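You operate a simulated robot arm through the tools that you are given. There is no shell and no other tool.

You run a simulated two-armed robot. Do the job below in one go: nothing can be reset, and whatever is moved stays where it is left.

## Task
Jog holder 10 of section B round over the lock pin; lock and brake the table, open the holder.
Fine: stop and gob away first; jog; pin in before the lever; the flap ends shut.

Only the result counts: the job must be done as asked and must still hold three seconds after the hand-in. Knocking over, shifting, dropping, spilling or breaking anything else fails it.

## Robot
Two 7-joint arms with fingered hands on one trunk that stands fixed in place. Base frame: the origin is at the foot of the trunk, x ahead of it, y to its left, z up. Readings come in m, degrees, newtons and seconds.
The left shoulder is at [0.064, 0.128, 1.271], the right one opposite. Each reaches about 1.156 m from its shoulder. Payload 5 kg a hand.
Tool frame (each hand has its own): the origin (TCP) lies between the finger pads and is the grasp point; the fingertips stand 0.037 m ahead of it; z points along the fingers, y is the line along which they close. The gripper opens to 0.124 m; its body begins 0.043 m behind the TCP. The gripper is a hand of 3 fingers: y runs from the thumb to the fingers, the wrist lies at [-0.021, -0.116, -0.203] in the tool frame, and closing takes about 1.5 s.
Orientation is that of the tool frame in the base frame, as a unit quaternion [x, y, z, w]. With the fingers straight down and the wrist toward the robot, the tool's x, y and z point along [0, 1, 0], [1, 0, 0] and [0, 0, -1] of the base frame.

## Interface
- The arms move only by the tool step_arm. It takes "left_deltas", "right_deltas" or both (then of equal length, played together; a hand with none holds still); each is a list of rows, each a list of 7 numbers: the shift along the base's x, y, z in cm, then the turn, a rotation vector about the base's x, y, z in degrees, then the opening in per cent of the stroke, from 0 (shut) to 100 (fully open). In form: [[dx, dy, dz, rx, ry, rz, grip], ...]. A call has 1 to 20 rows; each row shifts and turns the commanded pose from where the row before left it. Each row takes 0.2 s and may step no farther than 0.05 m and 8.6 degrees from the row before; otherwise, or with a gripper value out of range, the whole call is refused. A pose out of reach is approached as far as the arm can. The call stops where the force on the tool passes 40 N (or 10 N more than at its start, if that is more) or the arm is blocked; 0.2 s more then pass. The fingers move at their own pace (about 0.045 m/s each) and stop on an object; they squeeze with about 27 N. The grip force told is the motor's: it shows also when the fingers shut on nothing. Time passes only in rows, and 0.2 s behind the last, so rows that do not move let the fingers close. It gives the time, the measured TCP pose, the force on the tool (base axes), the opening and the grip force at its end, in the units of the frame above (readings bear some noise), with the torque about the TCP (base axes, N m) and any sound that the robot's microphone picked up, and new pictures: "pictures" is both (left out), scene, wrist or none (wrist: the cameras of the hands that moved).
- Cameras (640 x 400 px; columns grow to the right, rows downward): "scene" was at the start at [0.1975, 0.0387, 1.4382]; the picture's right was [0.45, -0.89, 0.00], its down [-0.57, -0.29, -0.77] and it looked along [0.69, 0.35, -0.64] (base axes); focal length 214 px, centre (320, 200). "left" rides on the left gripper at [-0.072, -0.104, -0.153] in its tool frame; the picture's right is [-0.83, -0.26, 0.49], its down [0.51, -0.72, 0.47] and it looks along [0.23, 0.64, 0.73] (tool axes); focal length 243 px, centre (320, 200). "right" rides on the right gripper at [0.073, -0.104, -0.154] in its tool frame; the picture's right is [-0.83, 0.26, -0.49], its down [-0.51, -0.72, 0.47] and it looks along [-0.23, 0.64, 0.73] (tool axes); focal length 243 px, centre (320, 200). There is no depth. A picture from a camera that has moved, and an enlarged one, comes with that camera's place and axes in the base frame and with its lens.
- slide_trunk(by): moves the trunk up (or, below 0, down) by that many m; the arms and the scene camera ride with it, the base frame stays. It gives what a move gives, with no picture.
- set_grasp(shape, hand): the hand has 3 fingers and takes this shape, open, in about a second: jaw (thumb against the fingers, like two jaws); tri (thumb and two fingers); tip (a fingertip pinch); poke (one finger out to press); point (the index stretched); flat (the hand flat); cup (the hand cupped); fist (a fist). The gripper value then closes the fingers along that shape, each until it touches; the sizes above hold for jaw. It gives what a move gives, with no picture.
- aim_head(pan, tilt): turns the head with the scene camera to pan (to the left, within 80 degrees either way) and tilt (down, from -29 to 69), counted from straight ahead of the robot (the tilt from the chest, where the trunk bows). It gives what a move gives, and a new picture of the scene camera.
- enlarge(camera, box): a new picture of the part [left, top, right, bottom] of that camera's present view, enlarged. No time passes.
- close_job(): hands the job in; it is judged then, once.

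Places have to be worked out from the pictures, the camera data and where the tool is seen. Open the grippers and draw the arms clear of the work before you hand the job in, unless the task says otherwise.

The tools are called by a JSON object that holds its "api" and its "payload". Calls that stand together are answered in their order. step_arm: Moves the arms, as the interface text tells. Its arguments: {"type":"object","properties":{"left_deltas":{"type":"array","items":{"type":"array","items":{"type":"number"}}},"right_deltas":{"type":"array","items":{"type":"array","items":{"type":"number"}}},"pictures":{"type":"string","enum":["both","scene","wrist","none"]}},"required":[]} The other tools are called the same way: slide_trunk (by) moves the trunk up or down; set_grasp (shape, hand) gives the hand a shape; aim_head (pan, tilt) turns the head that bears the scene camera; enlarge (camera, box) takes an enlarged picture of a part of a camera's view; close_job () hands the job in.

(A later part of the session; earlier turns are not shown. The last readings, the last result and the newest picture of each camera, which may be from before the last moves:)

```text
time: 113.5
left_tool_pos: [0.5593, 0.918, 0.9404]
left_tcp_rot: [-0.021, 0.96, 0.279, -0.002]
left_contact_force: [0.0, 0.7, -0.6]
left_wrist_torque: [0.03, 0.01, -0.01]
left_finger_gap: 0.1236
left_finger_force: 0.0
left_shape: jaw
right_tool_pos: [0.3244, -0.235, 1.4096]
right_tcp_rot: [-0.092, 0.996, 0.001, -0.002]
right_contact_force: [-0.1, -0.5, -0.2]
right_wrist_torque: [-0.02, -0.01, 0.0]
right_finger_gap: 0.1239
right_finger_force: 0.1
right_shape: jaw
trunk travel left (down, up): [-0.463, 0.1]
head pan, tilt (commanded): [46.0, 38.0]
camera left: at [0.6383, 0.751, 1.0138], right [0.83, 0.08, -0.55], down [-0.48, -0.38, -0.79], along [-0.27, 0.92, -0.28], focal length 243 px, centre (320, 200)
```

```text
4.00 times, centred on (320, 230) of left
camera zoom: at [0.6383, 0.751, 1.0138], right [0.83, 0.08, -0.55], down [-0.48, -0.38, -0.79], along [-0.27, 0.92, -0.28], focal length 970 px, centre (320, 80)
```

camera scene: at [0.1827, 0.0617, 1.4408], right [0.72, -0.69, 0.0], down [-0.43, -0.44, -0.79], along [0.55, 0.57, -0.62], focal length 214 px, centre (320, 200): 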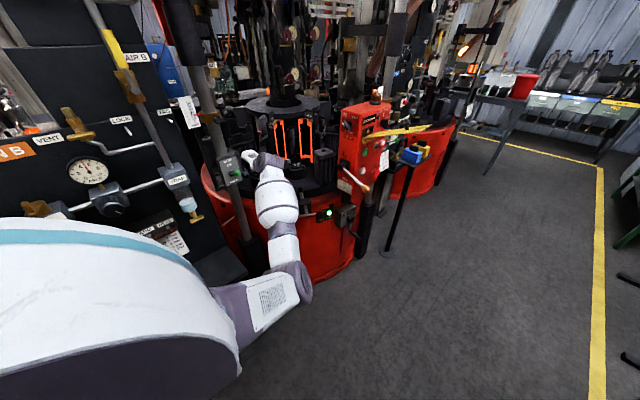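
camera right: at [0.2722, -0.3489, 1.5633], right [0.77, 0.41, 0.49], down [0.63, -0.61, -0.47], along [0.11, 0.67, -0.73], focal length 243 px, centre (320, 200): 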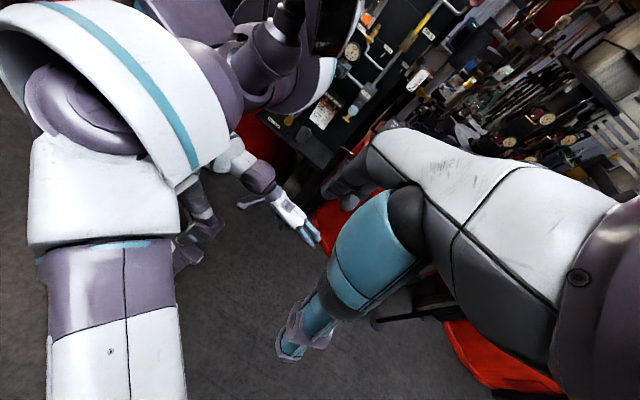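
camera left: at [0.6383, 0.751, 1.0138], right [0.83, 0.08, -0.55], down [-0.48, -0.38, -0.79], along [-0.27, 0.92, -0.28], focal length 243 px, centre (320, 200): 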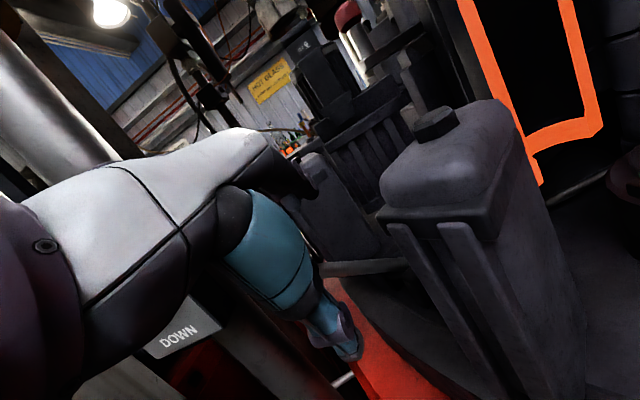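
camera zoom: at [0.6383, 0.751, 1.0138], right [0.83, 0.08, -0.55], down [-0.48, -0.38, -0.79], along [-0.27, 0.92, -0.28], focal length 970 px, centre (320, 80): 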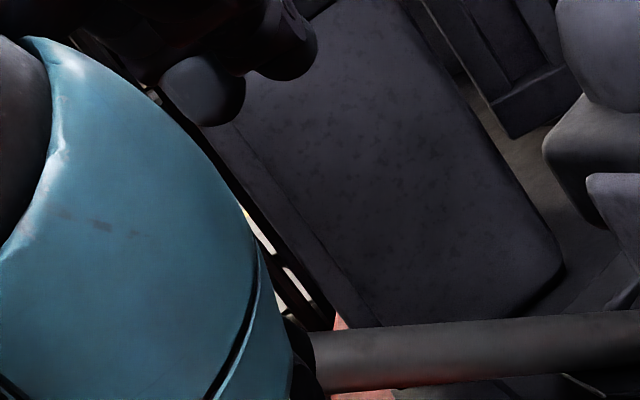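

The lever stays put. Withdraw up and back along the finger axis, drifting to the right away from the BLOW post.

{"api": "step_arm", "payload": {"left_deltas": [[0, -1.6, 2.6, 0, 0, 0, 100], [0, -1.9, 3.0, 0, 0, 0, 100], [0.3, -2.2, 3.0, 0, 0, 0, 100], [0.5, -2.5, 3.0, 0, 0, 0, 100], [1, -4, 1, 0, 0, 0, 100], [1, -4.5, 0, 0, 0, 0, 100], [1, -4.5, 0, 0, 0, 0, 100], [1, -4.5, 0, 0, 0, 0, 100]], "pictures": "both"}}

{"api": "enlarge", "payload": {"camera": "scene", "box": [210, 100, 338, 180]}}

{"api": "enlarge", "payload": {"camera": "scene", "box": [230, 150, 358, 230]}}

{"api": "enlarge", "payload": {"camera": "left", "box": [280, 100, 600, 300]}}

```text
time: 115.3
left_tool_pos: [0.6037, 0.6573, 1.0662]
left_tcp_rot: [-0.021, 0.96, 0.279, -0.002]
left_contact_force: [0.6, -1.0, -0.7]
left_wrist_torque: [0.03, 0.05, -0.03]
left_finger_gap: 0.124
left_finger_force: 0.1
left_shape: jaw
right_tool_pos: [0.3247, -0.2373, 1.4085]
right_tcp_rot: [-0.093, 0.996, 0.001, -0.001]
right_contact_force: [0.5, -1.3, -0.2]
right_wrist_torque: [0.01, -0.03, 0.02]
right_finger_gap: 0.124
right_finger_force: 0.1
right_shape: jaw
trunk travel left (down, up): [-0.463, 0.1]
head pan, tilt (commanded): [46.0, 38.0]
camera scene: at [0.1817, 0.0603, 1.441], right [0.72, -0.69, 0.0], down [-0.43, -0.44, -0.79], along [0.55, 0.57, -0.61], focal length 214 px, centre (320, 200)
camera left: at [0.6826, 0.4907, 1.14], right [0.83, 0.08, -0.55], down [-0.48, -0.38, -0.79], along [-0.27, 0.92, -0.28], focal length 243 px, centre (320, 200)
```

scene: 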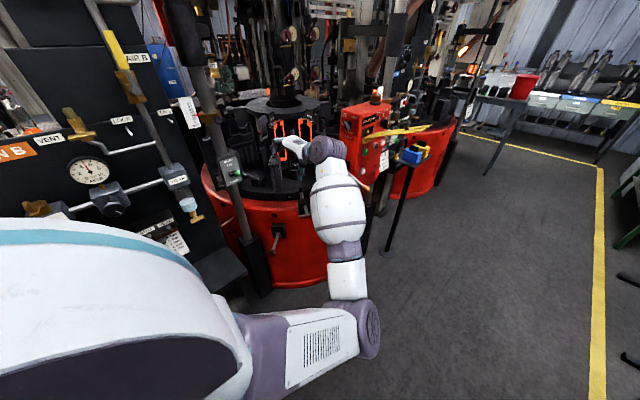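
left: 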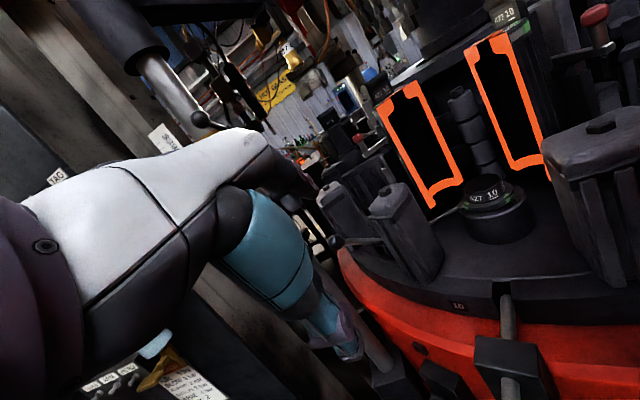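

```text
5.00 times, centred on (274, 140) of scene
camera zoom: at [0.1817, 0.0603, 1.441], right [0.72, -0.69, 0.0], down [-0.43, -0.44, -0.79], along [0.55, 0.57, -0.61], focal length 1072 px, centre (550, 500)
```

zoom: 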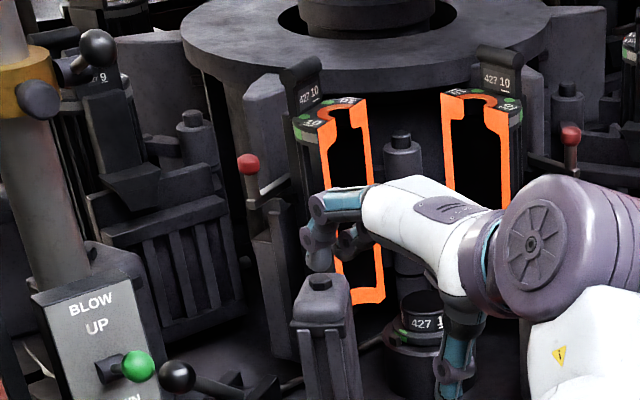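

```text
5.00 times, centred on (294, 190) of scene
camera zoom: at [0.1817, 0.0603, 1.441], right [0.72, -0.69, 0.0], down [-0.43, -0.44, -0.79], along [0.55, 0.57, -0.61], focal length 1072 px, centre (450, 250)
```

zoom: 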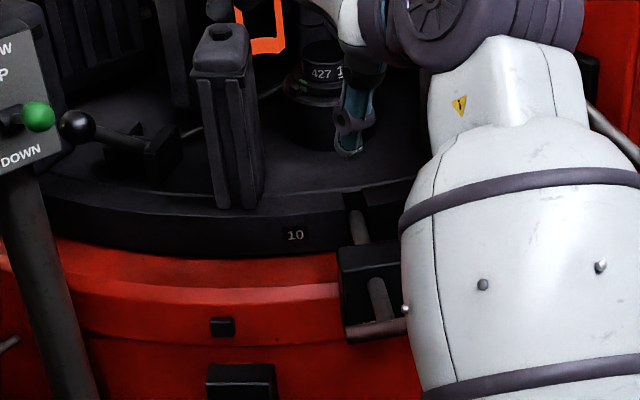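

```text
2.00 times, centred on (440, 200) of left
camera zoom: at [0.6826, 0.4907, 1.14], right [0.83, 0.08, -0.55], down [-0.48, -0.38, -0.79], along [-0.27, 0.92, -0.28], focal length 485 px, centre (80, 200)
```

zoom: 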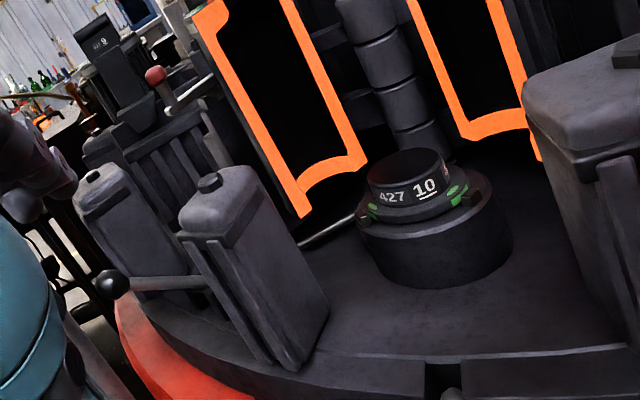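

Holder 10 is open, its lever at the outer stop, pin in and brake down. Last is the LOCK OUT flap: hinged at ≈ (y 0.525, z 1.11), x 0.857–0.925, ≈ 0.24 m long, raised ≈ 24°. I'll make a fist and carry it around the front, to above the flap's outer end.

{"api": "set_grasp", "payload": {"shape": "fist", "hand": "left"}}

{"api": "step_arm", "payload": {"left_deltas": [[0, -4.2, 2.2, 0, 0, 0, 100], [0, -4.2, 2.2, 0, 0, 0, 100], [0, -4.2, 2.2, 0, 0, 0, 100], [0, -4.2, 2.2, 0, 0, 0, 100], [0, -4.2, 2.2, 0, 0, 0, 100], [0, -4.2, 2.2, 0, 0, 0, 100], [0, -4.2, 2.2, 0, 0, 0, 100], [0, -4.2, 2.2, 0, 0, 0, 100], [0, -4.2, 2.2, 0, 0, 0, 100]], "pictures": "none"}}

{"api": "aim_head", "payload": {"pan": 30, "tilt": 30}}

{"api": "enlarge", "payload": {"camera": "scene", "box": [270, 120, 430, 220]}}

```text
time: 116.2
left_tool_pos: [0.6034, 0.6601, 1.065]
left_tcp_rot: [-0.021, 0.96, 0.278, -0.001]
left_contact_force: [-0.5, 0.0, 0.9]
left_wrist_torque: [0.02, -0.01, -0.04]
left_finger_gap: 0.0002
left_finger_force: 0.1
left_shape: fist
right_tool_pos: [0.3255, -0.2348, 1.4093]
right_tcp_rot: [-0.093, 0.996, 0.001, 0.0]
right_contact_force: [0.2, 0.7, 1.2]
right_wrist_torque: [-0.01, 0.05, 0.0]
right_finger_gap: 0.124
right_finger_force: 0.1
right_shape: jaw
trunk travel left (down, up): [-0.463, 0.1]
head pan, tilt (commanded): [46.0, 38.0]
```

```text
time: 118.2
left_tool_pos: [0.6071, 0.2813, 1.2616]
left_tcp_rot: [-0.022, 0.96, 0.279, -0.002]
left_contact_force: [-0.4, -0.3, -0.5]
left_wrist_torque: [0.03, -0.01, -0.05]
left_finger_gap: 0.0001
left_finger_force: 0.1
left_shape: fist
right_tool_pos: [0.3253, -0.236, 1.4097]
right_tcp_rot: [-0.092, 0.996, 0.002, -0.001]
right_contact_force: [-0.2, -0.4, 0.4]
right_wrist_torque: [0.02, 0.03, 0.02]
right_finger_gap: 0.1238
right_finger_force: 0.1
right_shape: jaw
trunk travel left (down, up): [-0.463, 0.1]
head pan, tilt (commanded): [46.0, 38.0]
```

```text
time: 119.0
left_tool_pos: [0.6072, 0.2831, 1.2595]
left_tcp_rot: [-0.021, 0.96, 0.279, -0.001]
left_contact_force: [0.0, -0.3, -0.3]
left_wrist_torque: [-0.01, 0.05, 0.02]
left_finger_gap: 0.0
left_finger_force: 0.1
left_shape: fist
right_tool_pos: [0.3254, -0.2339, 1.4101]
right_tcp_rot: [-0.092, 0.996, 0.001, -0.002]
right_contact_force: [-0.2, 0.3, -0.3]
right_wrist_torque: [0.03, -0.01, 0.02]
right_finger_gap: 0.1241
right_finger_force: 0.0
right_shape: jaw
trunk travel left (down, up): [-0.463, 0.1]
head pan, tilt (commanded): [30.0, 30.0]
camera scene: at [0.1999, 0.0459, 1.4533], right [0.5, -0.87, 0.0], down [-0.43, -0.25, -0.87], along [0.75, 0.43, -0.5], focal length 214 px, centre (320, 200)
```

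scene: 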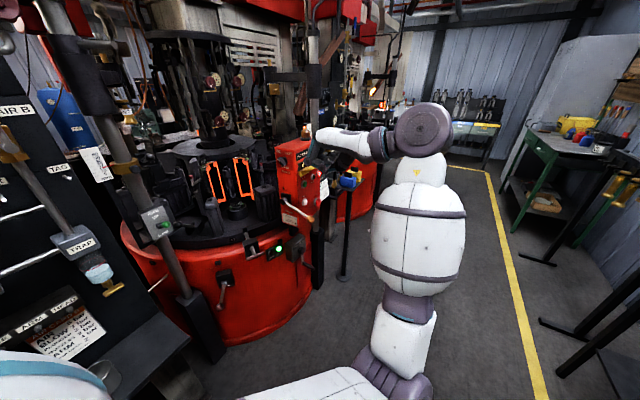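

```text
4.00 times, centred on (350, 170) of scene
camera zoom: at [0.1999, 0.0459, 1.4533], right [0.5, -0.87, 0.0], down [-0.43, -0.25, -0.87], along [0.75, 0.43, -0.5], focal length 858 px, centre (200, 320)
```

zoom: 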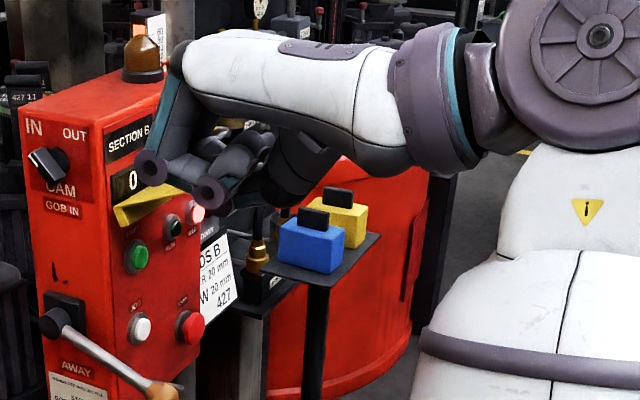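

The hand is left of the flap now. I'll move it over in +x, a bit higher, so the fist sits above the flap's outer end.

{"api": "step_arm", "payload": {"left_deltas": [[3, 0, 1.5, 0, 0, 0, 100], [3.6, 0, 1.5, 0, 0, 0, 100], [3.6, 0, 1, 0, 0, 0, 100], [3.6, 0, 0, 0, 0, 0, 100], [3.6, 0, 0, 0, 0, 0, 100], [3.6, 0, 0, 0, 0, 0, 100], [3.6, 0, 0, 0, 0, 0, 100], [3.6, 0, 0, 0, 0, 0, 100]], "pictures": "both"}}

{"api": "enlarge", "payload": {"camera": "scene", "box": [270, 110, 430, 210]}}

{"api": "enlarge", "payload": {"camera": "left", "box": [240, 100, 560, 300]}}

```text
time: 120.8
left_tool_pos: [0.8898, 0.2835, 1.3034]
left_tcp_rot: [-0.02, 0.96, 0.278, -0.002]
left_contact_force: [0.5, -0.4, 0.2]
left_wrist_torque: [0.0, 0.04, 0.05]
left_finger_gap: 0.0
left_finger_force: 0.1
left_shape: fist
right_tool_pos: [0.3257, -0.2335, 1.4085]
right_tcp_rot: [-0.093, 0.996, 0.001, -0.001]
right_contact_force: [1.4, -0.7, 0.1]
right_wrist_torque: [-0.02, 0.01, 0.01]
right_finger_gap: 0.1241
right_finger_force: 0.0
right_shape: jaw
trunk travel left (down, up): [-0.463, 0.1]
head pan, tilt (commanded): [30.0, 30.0]
camera scene: at [0.2006, 0.0459, 1.4532], right [0.5, -0.87, 0.0], down [-0.43, -0.25, -0.87], along [0.75, 0.43, -0.5], focal length 214 px, centre (320, 200)
camera left: at [0.9689, 0.1168, 1.3778], right [0.83, 0.08, -0.55], down [-0.48, -0.38, -0.79], along [-0.27, 0.92, -0.28], focal length 243 px, centre (320, 200)
```

scene: 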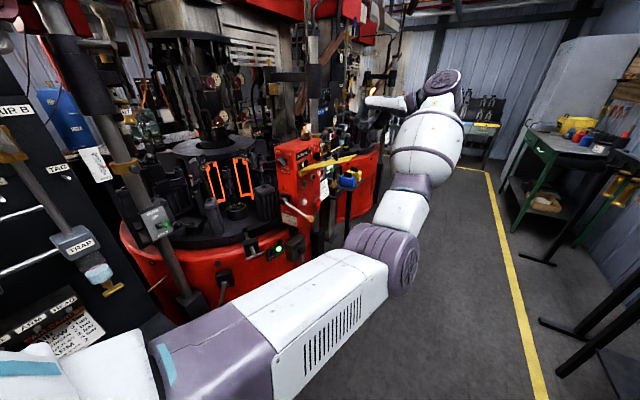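
left: 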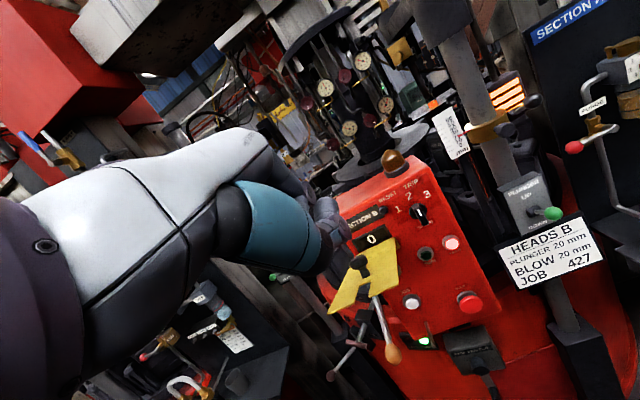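

```text
4.00 times, centred on (350, 160) of scene
camera zoom: at [0.2006, 0.0459, 1.4532], right [0.5, -0.87, 0.0], down [-0.43, -0.25, -0.87], along [0.75, 0.43, -0.5], focal length 858 px, centre (200, 360)
```

zoom: 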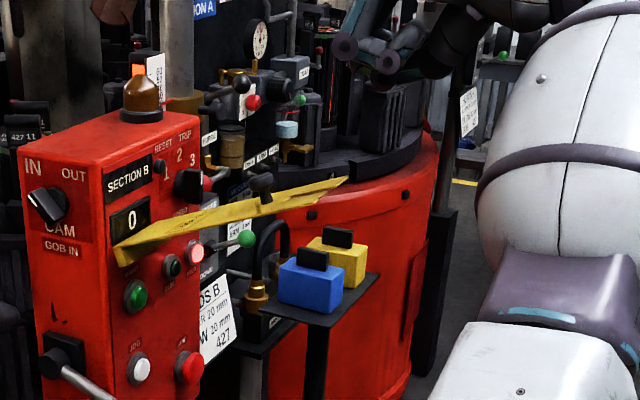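

```text
2.00 times, centred on (400, 200) of left
camera zoom: at [0.9689, 0.1168, 1.3778], right [0.83, 0.08, -0.55], down [-0.48, -0.38, -0.79], along [-0.27, 0.92, -0.28], focal length 485 px, centre (160, 200)
```

zoom: 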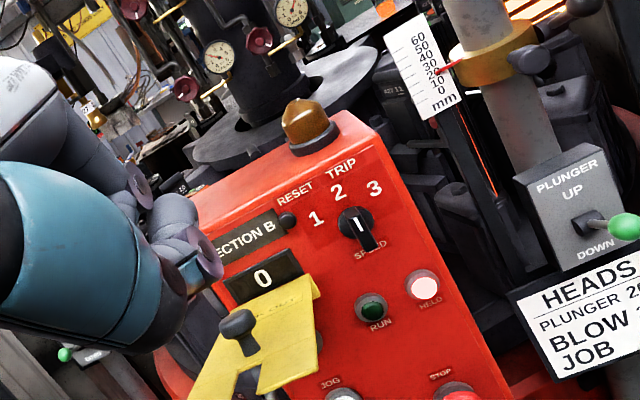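

The left camera shows the flap and its knob clearly: hinge x ≈ 0.845–0.928, knob base ≈ (0.882, 0.385, 1.172), tip at y ≈ 0.306. The fist is over its outer end; I'll lower onto it.

{"api": "step_arm", "payload": {"left_deltas": [[0, 0.7, -2.5, 0, 0, 0, 100], [0, 0.8, -2.5, 0, 0, 0, 100], [0, 0, -1.2, 0, 0, 0, 100], [0, 0, -1.2, 0, 0, 0, 100]], "pictures": "both"}}

{"api": "enlarge", "payload": {"camera": "scene", "box": [270, 110, 430, 210]}}

{"api": "enlarge", "payload": {"camera": "left", "box": [240, 100, 560, 300]}}

```text
time: 121.8
left_tool_pos: [0.8879, 0.2972, 1.2293]
left_tcp_rot: [-0.022, 0.96, 0.278, -0.002]
left_contact_force: [-0.1, 0.1, -0.1]
left_wrist_torque: [0.01, 0.0, -0.01]
left_finger_gap: 0.0002
left_finger_force: 0.1
left_shape: fist
right_tool_pos: [0.3247, -0.2352, 1.4095]
right_tcp_rot: [-0.092, 0.996, 0.001, 0.0]
right_contact_force: [-0.1, 0.6, 0.3]
right_wrist_torque: [0.01, 0.02, 0.02]
right_finger_gap: 0.124
right_finger_force: 0.2
right_shape: jaw
trunk travel left (down, up): [-0.463, 0.1]
head pan, tilt (commanded): [30.0, 30.0]
camera scene: at [0.2006, 0.0457, 1.4532], right [0.5, -0.87, 0.0], down [-0.43, -0.25, -0.87], along [0.75, 0.43, -0.5], focal length 214 px, centre (320, 200)
camera left: at [0.9673, 0.1303, 1.3033], right [0.83, 0.08, -0.55], down [-0.48, -0.38, -0.79], along [-0.27, 0.92, -0.28], focal length 243 px, centre (320, 200)
```

scene: 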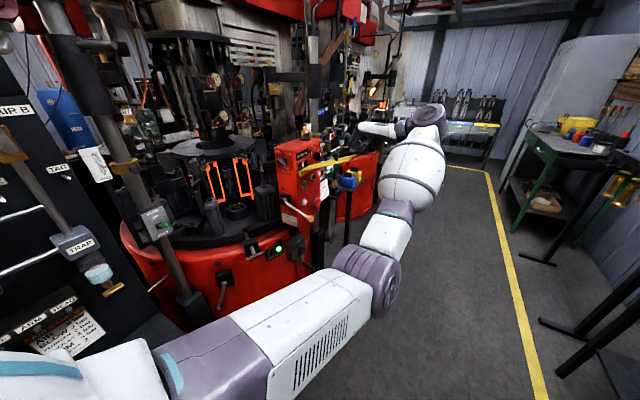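
left: 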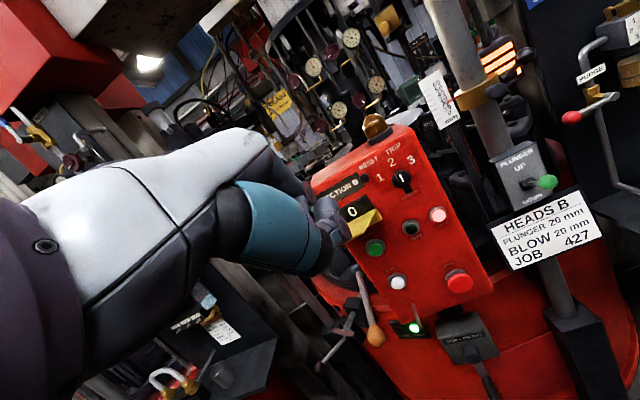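

```text
4.00 times, centred on (350, 160) of scene
camera zoom: at [0.2006, 0.0457, 1.4532], right [0.5, -0.87, 0.0], down [-0.43, -0.25, -0.87], along [0.75, 0.43, -0.5], focal length 858 px, centre (200, 360)
```

zoom: 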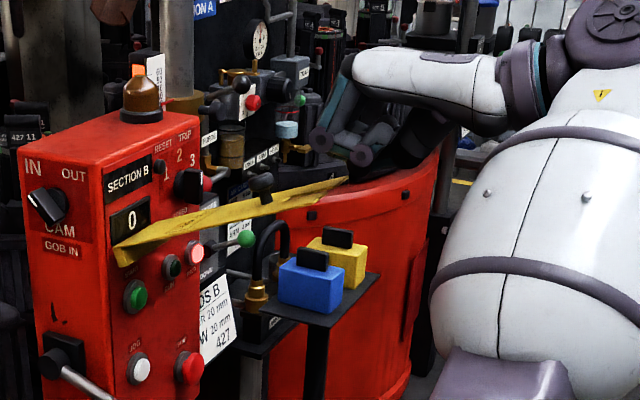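

```text
2.00 times, centred on (400, 200) of left
camera zoom: at [0.9673, 0.1303, 1.3033], right [0.83, 0.08, -0.55], down [-0.48, -0.38, -0.79], along [-0.27, 0.92, -0.28], focal length 485 px, centre (160, 200)
```

zoom: 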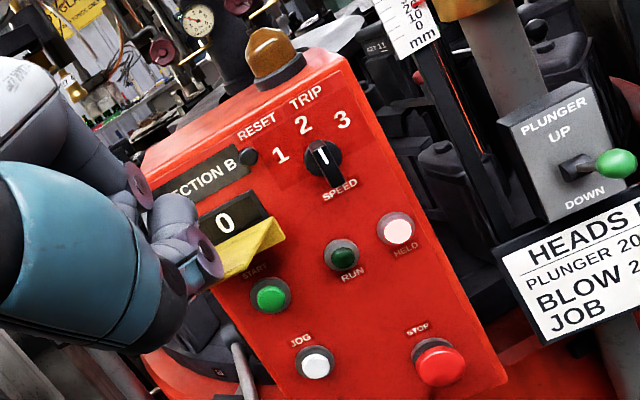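

The fist is slightly past the flap's end; I'll shift 2.5 cm toward the panel and lower until it touches.

{"api": "step_arm", "payload": {"left_deltas": [[0, 2.5, 0, 0, 0, 0, 100], [0, 0, -1, 0, 0, 0, 100], [0, 0, -1, 0, 0, 0, 100]], "pictures": "none"}}

{"api": "step_arm", "payload": {"left_deltas": [[0, 0, -1, 0, 0, 0, 100], [0, 0, -1, 0, 0, 0, 100]], "pictures": "scene"}}

{"api": "enlarge", "payload": {"camera": "scene", "box": [270, 110, 430, 210]}}

```text
time: 122.6
left_tool_pos: [0.8899, 0.3228, 1.2066]
left_tcp_rot: [-0.02, 0.96, 0.278, -0.001]
left_contact_force: [0.0, 0.2, 0.0]
left_wrist_torque: [0.0, 0.0, 0.04]
left_finger_gap: 0.0
left_finger_force: 0.1
left_shape: fist
right_tool_pos: [0.3255, -0.2351, 1.4092]
right_tcp_rot: [-0.092, 0.996, 0.001, -0.001]
right_contact_force: [-0.6, 0.6, -0.5]
right_wrist_torque: [0.0, 0.02, 0.01]
right_finger_gap: 0.124
right_finger_force: 0.0
right_shape: jaw
trunk travel left (down, up): [-0.463, 0.1]
head pan, tilt (commanded): [30.0, 30.0]
```

```text
time: 123.2
left_tool_pos: [0.8908, 0.3229, 1.1877]
left_tcp_rot: [-0.021, 0.96, 0.278, -0.002]
left_contact_force: [0.8, 0.7, -1.0]
left_wrist_torque: [0.0, 0.02, 0.0]
left_finger_gap: 0.0
left_finger_force: 0.2
left_shape: fist
right_tool_pos: [0.3258, -0.2338, 1.4083]
right_tcp_rot: [-0.092, 0.996, 0.001, -0.001]
right_contact_force: [0.3, 0.0, -0.1]
right_wrist_torque: [0.0, 0.0, 0.02]
right_finger_gap: 0.124
right_finger_force: 0.0
right_shape: jaw
trunk travel left (down, up): [-0.463, 0.1]
head pan, tilt (commanded): [30.0, 30.0]
camera scene: at [0.2002, 0.0456, 1.4532], right [0.5, -0.87, 0.0], down [-0.43, -0.25, -0.87], along [0.75, 0.43, -0.5], focal length 214 px, centre (320, 200)
```

scene: 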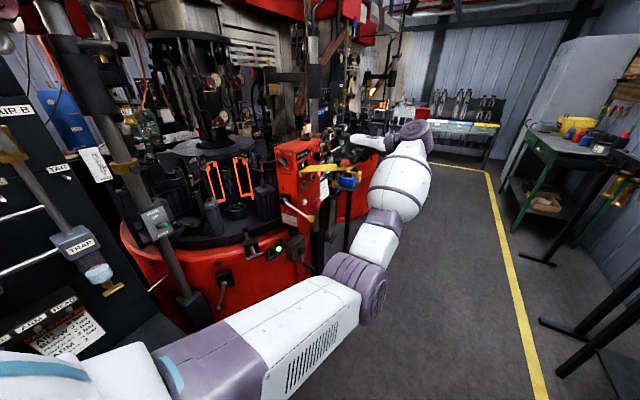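

```text
4.00 times, centred on (350, 160) of scene
camera zoom: at [0.2002, 0.0456, 1.4532], right [0.5, -0.87, 0.0], down [-0.43, -0.25, -0.87], along [0.75, 0.43, -0.5], focal length 858 px, centre (200, 360)
```

zoom: 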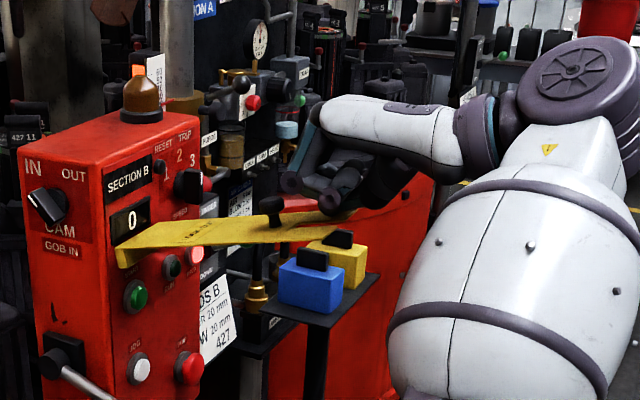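

The flap is going down with almost no force. Continue following its arc.

{"api": "step_arm", "payload": {"left_deltas": [[0, 0, -1.7, 0, 0, 0, 100], [0, 0, -1.7, 0, 0, 0, 100], [0, 0.3, -2.2, 0, 0, 0, 100], [0, 0.3, -2.2, 0, 0, 0, 100]], "pictures": "scene"}}

{"api": "enlarge", "payload": {"camera": "scene", "box": [270, 120, 430, 220]}}

```text
time: 124.2
left_tool_pos: [0.8913, 0.3301, 1.1117]
left_tcp_rot: [-0.02, 0.961, 0.277, -0.001]
left_contact_force: [0.7, 0.0, 0.1]
left_wrist_torque: [-0.01, 0.07, 0.02]
left_finger_gap: 0.0
left_finger_force: 0.0
left_shape: fist
right_tool_pos: [0.3257, -0.2348, 1.4094]
right_tcp_rot: [-0.093, 0.996, 0.001, -0.001]
right_contact_force: [-0.5, 0.0, 0.4]
right_wrist_torque: [0.0, 0.02, -0.03]
right_finger_gap: 0.1242
right_finger_force: 0.1
right_shape: jaw
trunk travel left (down, up): [-0.463, 0.1]
head pan, tilt (commanded): [30.0, 30.0]
camera scene: at [0.2006, 0.0458, 1.4532], right [0.5, -0.87, 0.0], down [-0.43, -0.25, -0.87], along [0.75, 0.43, -0.5], focal length 214 px, centre (320, 200)
```

scene: 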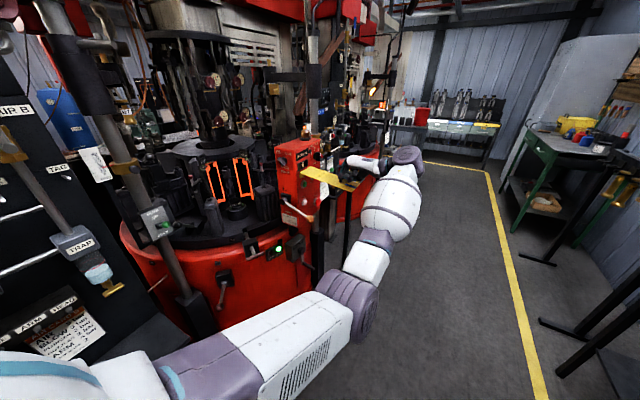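

```text
4.00 times, centred on (350, 170) of scene
camera zoom: at [0.2006, 0.0458, 1.4532], right [0.5, -0.87, 0.0], down [-0.43, -0.25, -0.87], along [0.75, 0.43, -0.5], focal length 858 px, centre (200, 320)
```

zoom: 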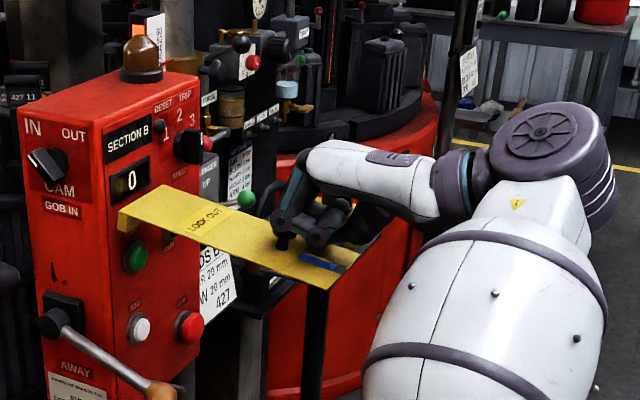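

The flap now slopes downward under the fist. Continue down and toward the panel.

{"api": "step_arm", "payload": {"left_deltas": [[0, 0.6, -2.2, 0, 0, 0, 100], [0, 0.8, -2.2, 0, 0, 0, 100], [0, 1.2, -2.0, 0, 0, 0, 100], [0, 1.5, -1.9, 0, 0, 0, 100]], "pictures": "scene"}}

{"api": "enlarge", "payload": {"camera": "scene", "box": [270, 130, 430, 230]}}

```text
time: 125.2
left_tool_pos: [0.8899, 0.3691, 1.0271]
left_tcp_rot: [-0.021, 0.96, 0.278, -0.002]
left_contact_force: [-0.4, -0.5, -0.4]
left_wrist_torque: [-0.03, 0.02, -0.02]
left_finger_gap: 0.0002
left_finger_force: 0.1
left_shape: fist
right_tool_pos: [0.3259, -0.235, 1.4087]
right_tcp_rot: [-0.092, 0.996, 0.0, -0.001]
right_contact_force: [0.1, -1.1, 0.4]
right_wrist_torque: [0.0, -0.04, -0.01]
right_finger_gap: 0.124
right_finger_force: 0.0
right_shape: jaw
trunk travel left (down, up): [-0.463, 0.1]
head pan, tilt (commanded): [30.0, 30.0]
camera scene: at [0.2005, 0.0461, 1.4532], right [0.5, -0.87, 0.0], down [-0.43, -0.25, -0.87], along [0.75, 0.43, -0.5], focal length 214 px, centre (320, 200)
```

scene: 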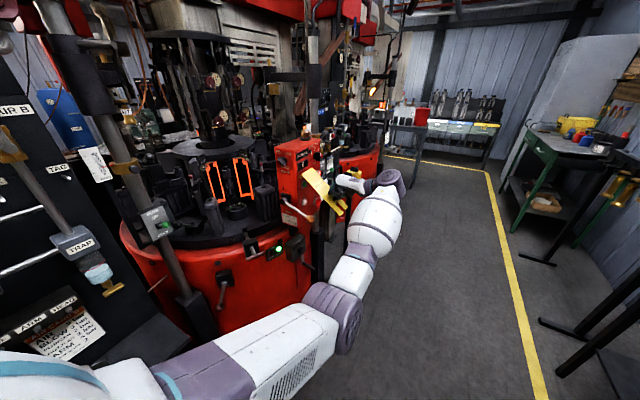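

```text
4.00 times, centred on (350, 180) of scene
camera zoom: at [0.2005, 0.0461, 1.4532], right [0.5, -0.87, 0.0], down [-0.43, -0.25, -0.87], along [0.75, 0.43, -0.5], focal length 858 px, centre (200, 280)
```

zoom: 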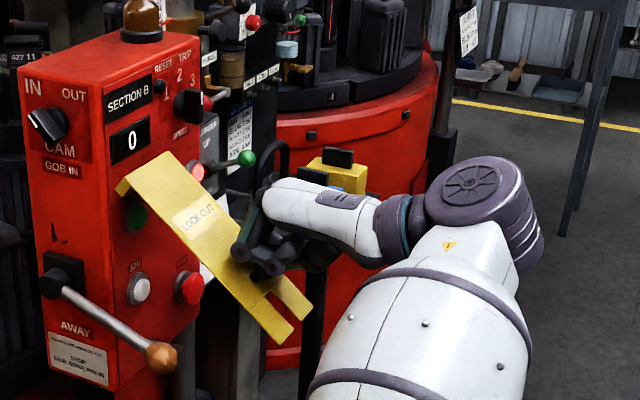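

The flap hangs at about −45°. Continue, now mainly toward the panel.

{"api": "step_arm", "payload": {"left_deltas": [[0, 1.6, -1.6, 0, 0, 0, 100], [0, 1.9, -1.4, 0, 0, 0, 100], [0, 2.0, -1.0, 0, 0, 0, 100]], "pictures": "scene"}}

{"api": "enlarge", "payload": {"camera": "scene", "box": [270, 130, 430, 230]}}

```text
time: 126.0
left_tool_pos: [0.8926, 0.4238, 0.9885]
left_tcp_rot: [-0.021, 0.96, 0.278, -0.001]
left_contact_force: [0.0, -0.6, 0.7]
left_wrist_torque: [-0.01, 0.04, 0.0]
left_finger_gap: 0.0
left_finger_force: 0.1
left_shape: fist
right_tool_pos: [0.3257, -0.2348, 1.4098]
right_tcp_rot: [-0.092, 0.996, 0.0, -0.001]
right_contact_force: [1.2, -0.1, 0.7]
right_wrist_torque: [-0.03, 0.0, -0.01]
right_finger_gap: 0.1237
right_finger_force: 0.0
right_shape: jaw
trunk travel left (down, up): [-0.463, 0.1]
head pan, tilt (commanded): [30.0, 30.0]
camera scene: at [0.1998, 0.0458, 1.4533], right [0.5, -0.87, 0.0], down [-0.43, -0.25, -0.87], along [0.75, 0.43, -0.5], focal length 214 px, centre (320, 200)
```

scene: 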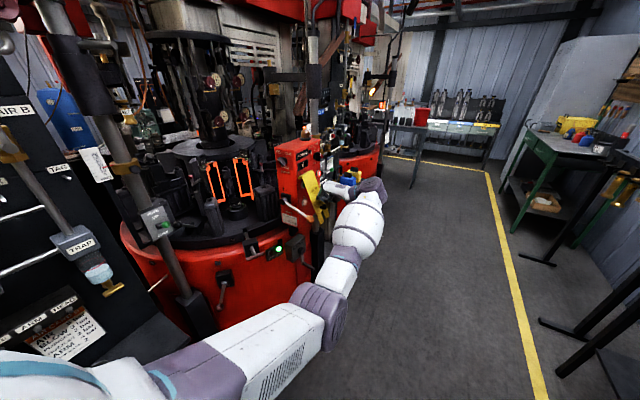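

```text
4.00 times, centred on (350, 180) of scene
camera zoom: at [0.1998, 0.0458, 1.4533], right [0.5, -0.87, 0.0], down [-0.43, -0.25, -0.87], along [0.75, 0.43, -0.5], focal length 858 px, centre (200, 280)
```

zoom: 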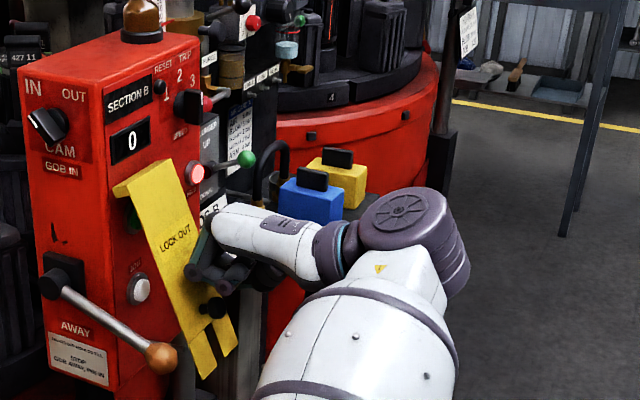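

The flap is nearly closed (≈ −65°). I'll push gently on toward the panel in small steps to avoid pressing anything behind it.

{"api": "step_arm", "payload": {"left_deltas": [[0, 1.4, -0.4, 0, 0, 0, 100], [0, 1.0, -0.3, 0, 0, 0, 100]], "pictures": "scene"}}

{"api": "enlarge", "payload": {"camera": "scene", "box": [270, 130, 398, 210]}}

```text
time: 126.6
left_tool_pos: [0.8898, 0.4492, 0.98]
left_tcp_rot: [-0.021, 0.96, 0.278, -0.001]
left_contact_force: [0.3, -0.3, -0.1]
left_wrist_torque: [-0.06, 0.01, 0.0]
left_finger_gap: 0.0
left_finger_force: 0.0
left_shape: fist
right_tool_pos: [0.324, -0.2345, 1.4087]
right_tcp_rot: [-0.092, 0.996, 0.001, -0.001]
right_contact_force: [0.4, -0.2, -0.5]
right_wrist_torque: [-0.03, 0.0, 0.01]
right_finger_gap: 0.124
right_finger_force: 0.0
right_shape: jaw
trunk travel left (down, up): [-0.463, 0.1]
head pan, tilt (commanded): [30.0, 30.0]
camera scene: at [0.1999, 0.0456, 1.4533], right [0.5, -0.87, 0.0], down [-0.43, -0.25, -0.87], along [0.75, 0.43, -0.5], focal length 214 px, centre (320, 200)
```

scene: 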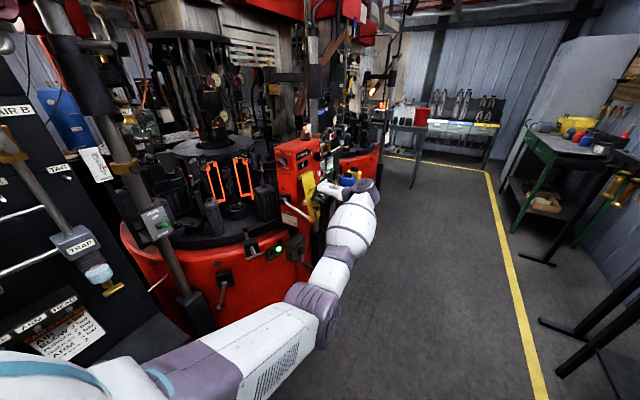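

```text
5.00 times, centred on (334, 170) of scene
camera zoom: at [0.1999, 0.0456, 1.4533], right [0.5, -0.87, 0.0], down [-0.43, -0.25, -0.87], along [0.75, 0.43, -0.5], focal length 1072 px, centre (250, 350)
```

zoom: 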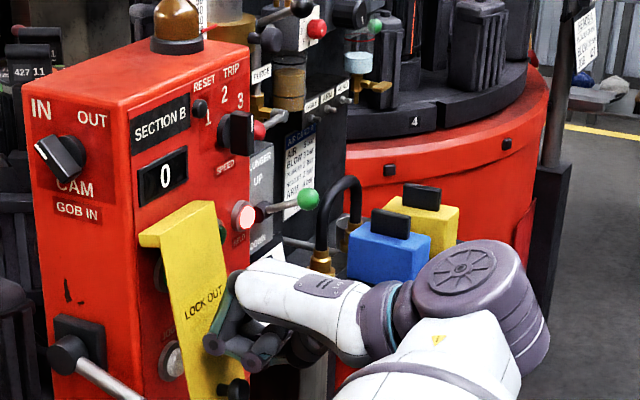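

Almost flat now. Continue in small steps until it seats.

{"api": "step_arm", "payload": {"left_deltas": [[0, 0.8, -0.1, 0, 0, 0, 100], [0, 0.7, 0, 0, 0, 0, 100]], "pictures": "both"}}

{"api": "enlarge", "payload": {"camera": "scene", "box": [270, 130, 398, 210]}}

{"api": "enlarge", "payload": {"camera": "left", "box": [240, 140, 480, 290]}}

```text
time: 127.2
left_tool_pos: [0.8889, 0.4648, 0.9787]
left_tcp_rot: [-0.022, 0.96, 0.278, -0.002]
left_contact_force: [0.2, 0.3, -0.4]
left_wrist_torque: [-0.02, -0.01, 0.01]
left_finger_gap: 0.0
left_finger_force: 0.1
left_shape: fist
right_tool_pos: [0.3244, -0.2345, 1.4092]
right_tcp_rot: [-0.092, 0.996, 0.0, -0.001]
right_contact_force: [-0.4, -0.1, 0.0]
right_wrist_torque: [-0.02, 0.04, -0.02]
right_finger_gap: 0.1236
right_finger_force: 0.1
right_shape: jaw
trunk travel left (down, up): [-0.463, 0.1]
head pan, tilt (commanded): [30.0, 30.0]
camera scene: at [0.1999, 0.0455, 1.4533], right [0.5, -0.87, 0.0], down [-0.43, -0.25, -0.87], along [0.75, 0.43, -0.5], focal length 214 px, centre (320, 200)
camera left: at [0.9679, 0.2976, 1.0537], right [0.83, 0.08, -0.55], down [-0.48, -0.38, -0.79], along [-0.27, 0.92, -0.28], focal length 243 px, centre (320, 200)
```

scene: 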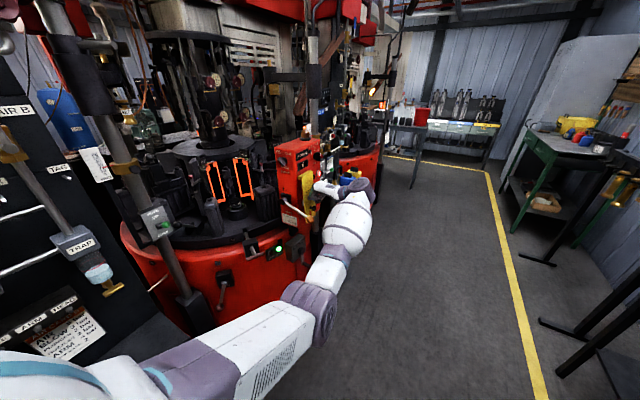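
left: 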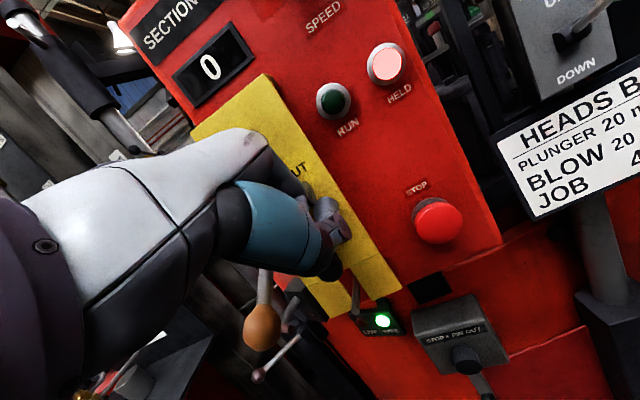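

```text
5.00 times, centred on (334, 170) of scene
camera zoom: at [0.1999, 0.0455, 1.4533], right [0.5, -0.87, 0.0], down [-0.43, -0.25, -0.87], along [0.75, 0.43, -0.5], focal length 1072 px, centre (250, 350)
```

zoom: 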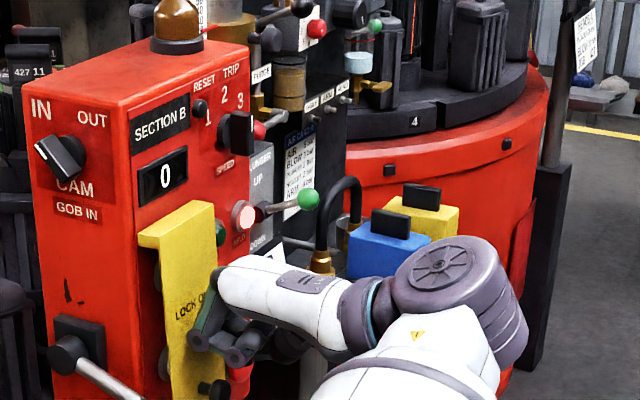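

```text
2.67 times, centred on (360, 215) of left
camera zoom: at [0.9679, 0.2976, 1.0537], right [0.83, 0.08, -0.55], down [-0.48, -0.38, -0.79], along [-0.27, 0.92, -0.28], focal length 647 px, centre (213, 160)
```

zoom: 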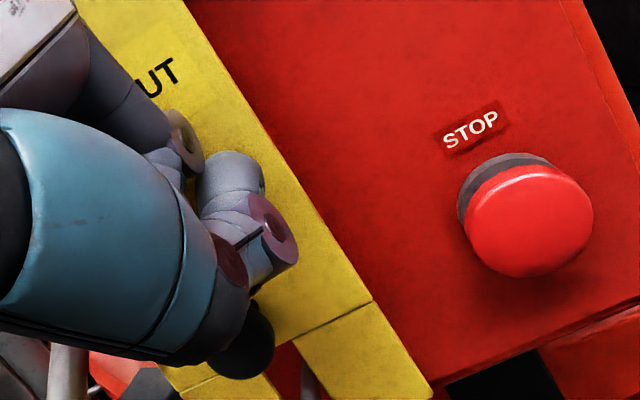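

The flap is nearly vertical and the peg sits in its slot. A little more until it seats against its stop.

{"api": "step_arm", "payload": {"left_deltas": [[0, 0.5, 0, 0, 0, 0, 100], [0, 0.5, 0, 0, 0, 0, 100]], "pictures": "none"}}

{"api": "step_arm", "payload": {"left_deltas": [[0, 0.4, 0, 0, 0, 0, 100], [0, 0.4, 0, 0, 0, 0, 100]], "pictures": "both"}}

{"api": "enlarge", "payload": {"camera": "scene", "box": [270, 130, 398, 210]}}

{"api": "enlarge", "payload": {"camera": "left", "box": [240, 140, 480, 290]}}

```text
time: 127.8
left_tool_pos: [0.8895, 0.4718, 0.9806]
left_tcp_rot: [-0.02, 0.96, 0.279, -0.001]
left_contact_force: [0.3, -8.8, -0.9]
left_wrist_torque: [0.0, 0.0, -0.14]
left_finger_gap: 0.0
left_finger_force: 0.0
left_shape: fist
right_tool_pos: [0.3241, -0.2367, 1.4092]
right_tcp_rot: [-0.092, 0.996, 0.001, -0.001]
right_contact_force: [0.6, 0.5, -0.5]
right_wrist_torque: [0.03, 0.0, 0.01]
right_finger_gap: 0.124
right_finger_force: 0.1
right_shape: jaw
trunk travel left (down, up): [-0.463, 0.1]
head pan, tilt (commanded): [30.0, 30.0]
```

```text
time: 128.4
left_tool_pos: [0.8899, 0.4776, 0.9826]
left_tcp_rot: [-0.019, 0.96, 0.28, 0.0]
left_contact_force: [-0.8, -37.1, 5.2]
left_wrist_torque: [0.2, -0.11, -0.57]
left_finger_gap: 0.0003
left_finger_force: 0.1
left_shape: fist
right_tool_pos: [0.3231, -0.2395, 1.408]
right_tcp_rot: [-0.092, 0.996, 0.002, 0.0]
right_contact_force: [-0.1, -0.5, -0.4]
right_wrist_torque: [-0.02, 0.04, -0.04]
right_finger_gap: 0.1238
right_finger_force: 0.1
right_shape: jaw
trunk travel left (down, up): [-0.463, 0.1]
head pan, tilt (commanded): [30.0, 30.0]
camera scene: at [0.1991, 0.0399, 1.4537], right [0.5, -0.87, 0.0], down [-0.43, -0.25, -0.87], along [0.75, 0.43, -0.5], focal length 214 px, centre (320, 200)
camera left: at [0.9678, 0.3091, 1.0572], right [0.83, 0.08, -0.55], down [-0.48, -0.37, -0.79], along [-0.26, 0.92, -0.28], focal length 243 px, centre (320, 200)
```

scene: 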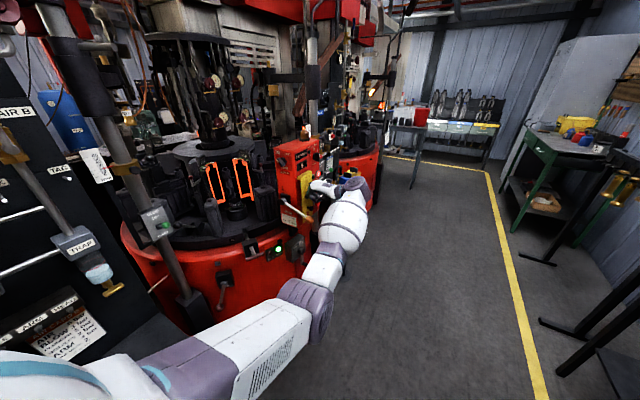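
left: 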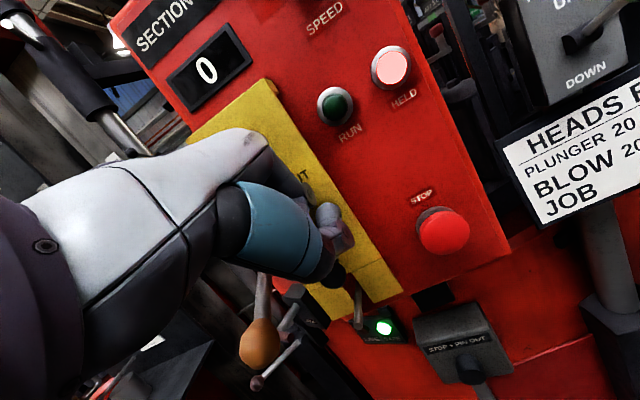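

```text
5.00 times, centred on (334, 170) of scene
camera zoom: at [0.1991, 0.0399, 1.4537], right [0.5, -0.87, 0.0], down [-0.43, -0.25, -0.87], along [0.75, 0.43, -0.5], focal length 1072 px, centre (250, 350)
```

zoom: 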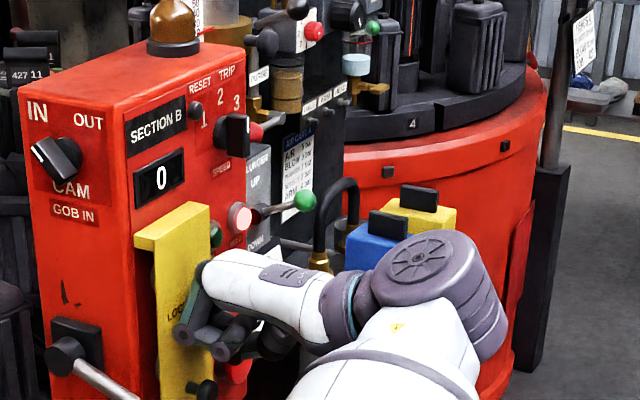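

```text
2.67 times, centred on (360, 215) of left
camera zoom: at [0.9678, 0.3091, 1.0572], right [0.83, 0.08, -0.55], down [-0.48, -0.37, -0.79], along [-0.26, 0.92, -0.28], focal length 647 px, centre (213, 160)
```

zoom: 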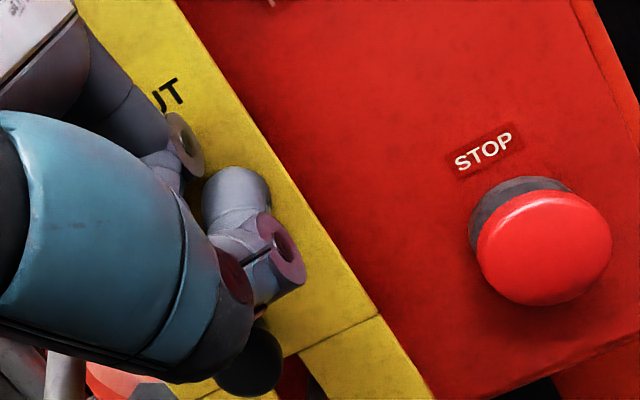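

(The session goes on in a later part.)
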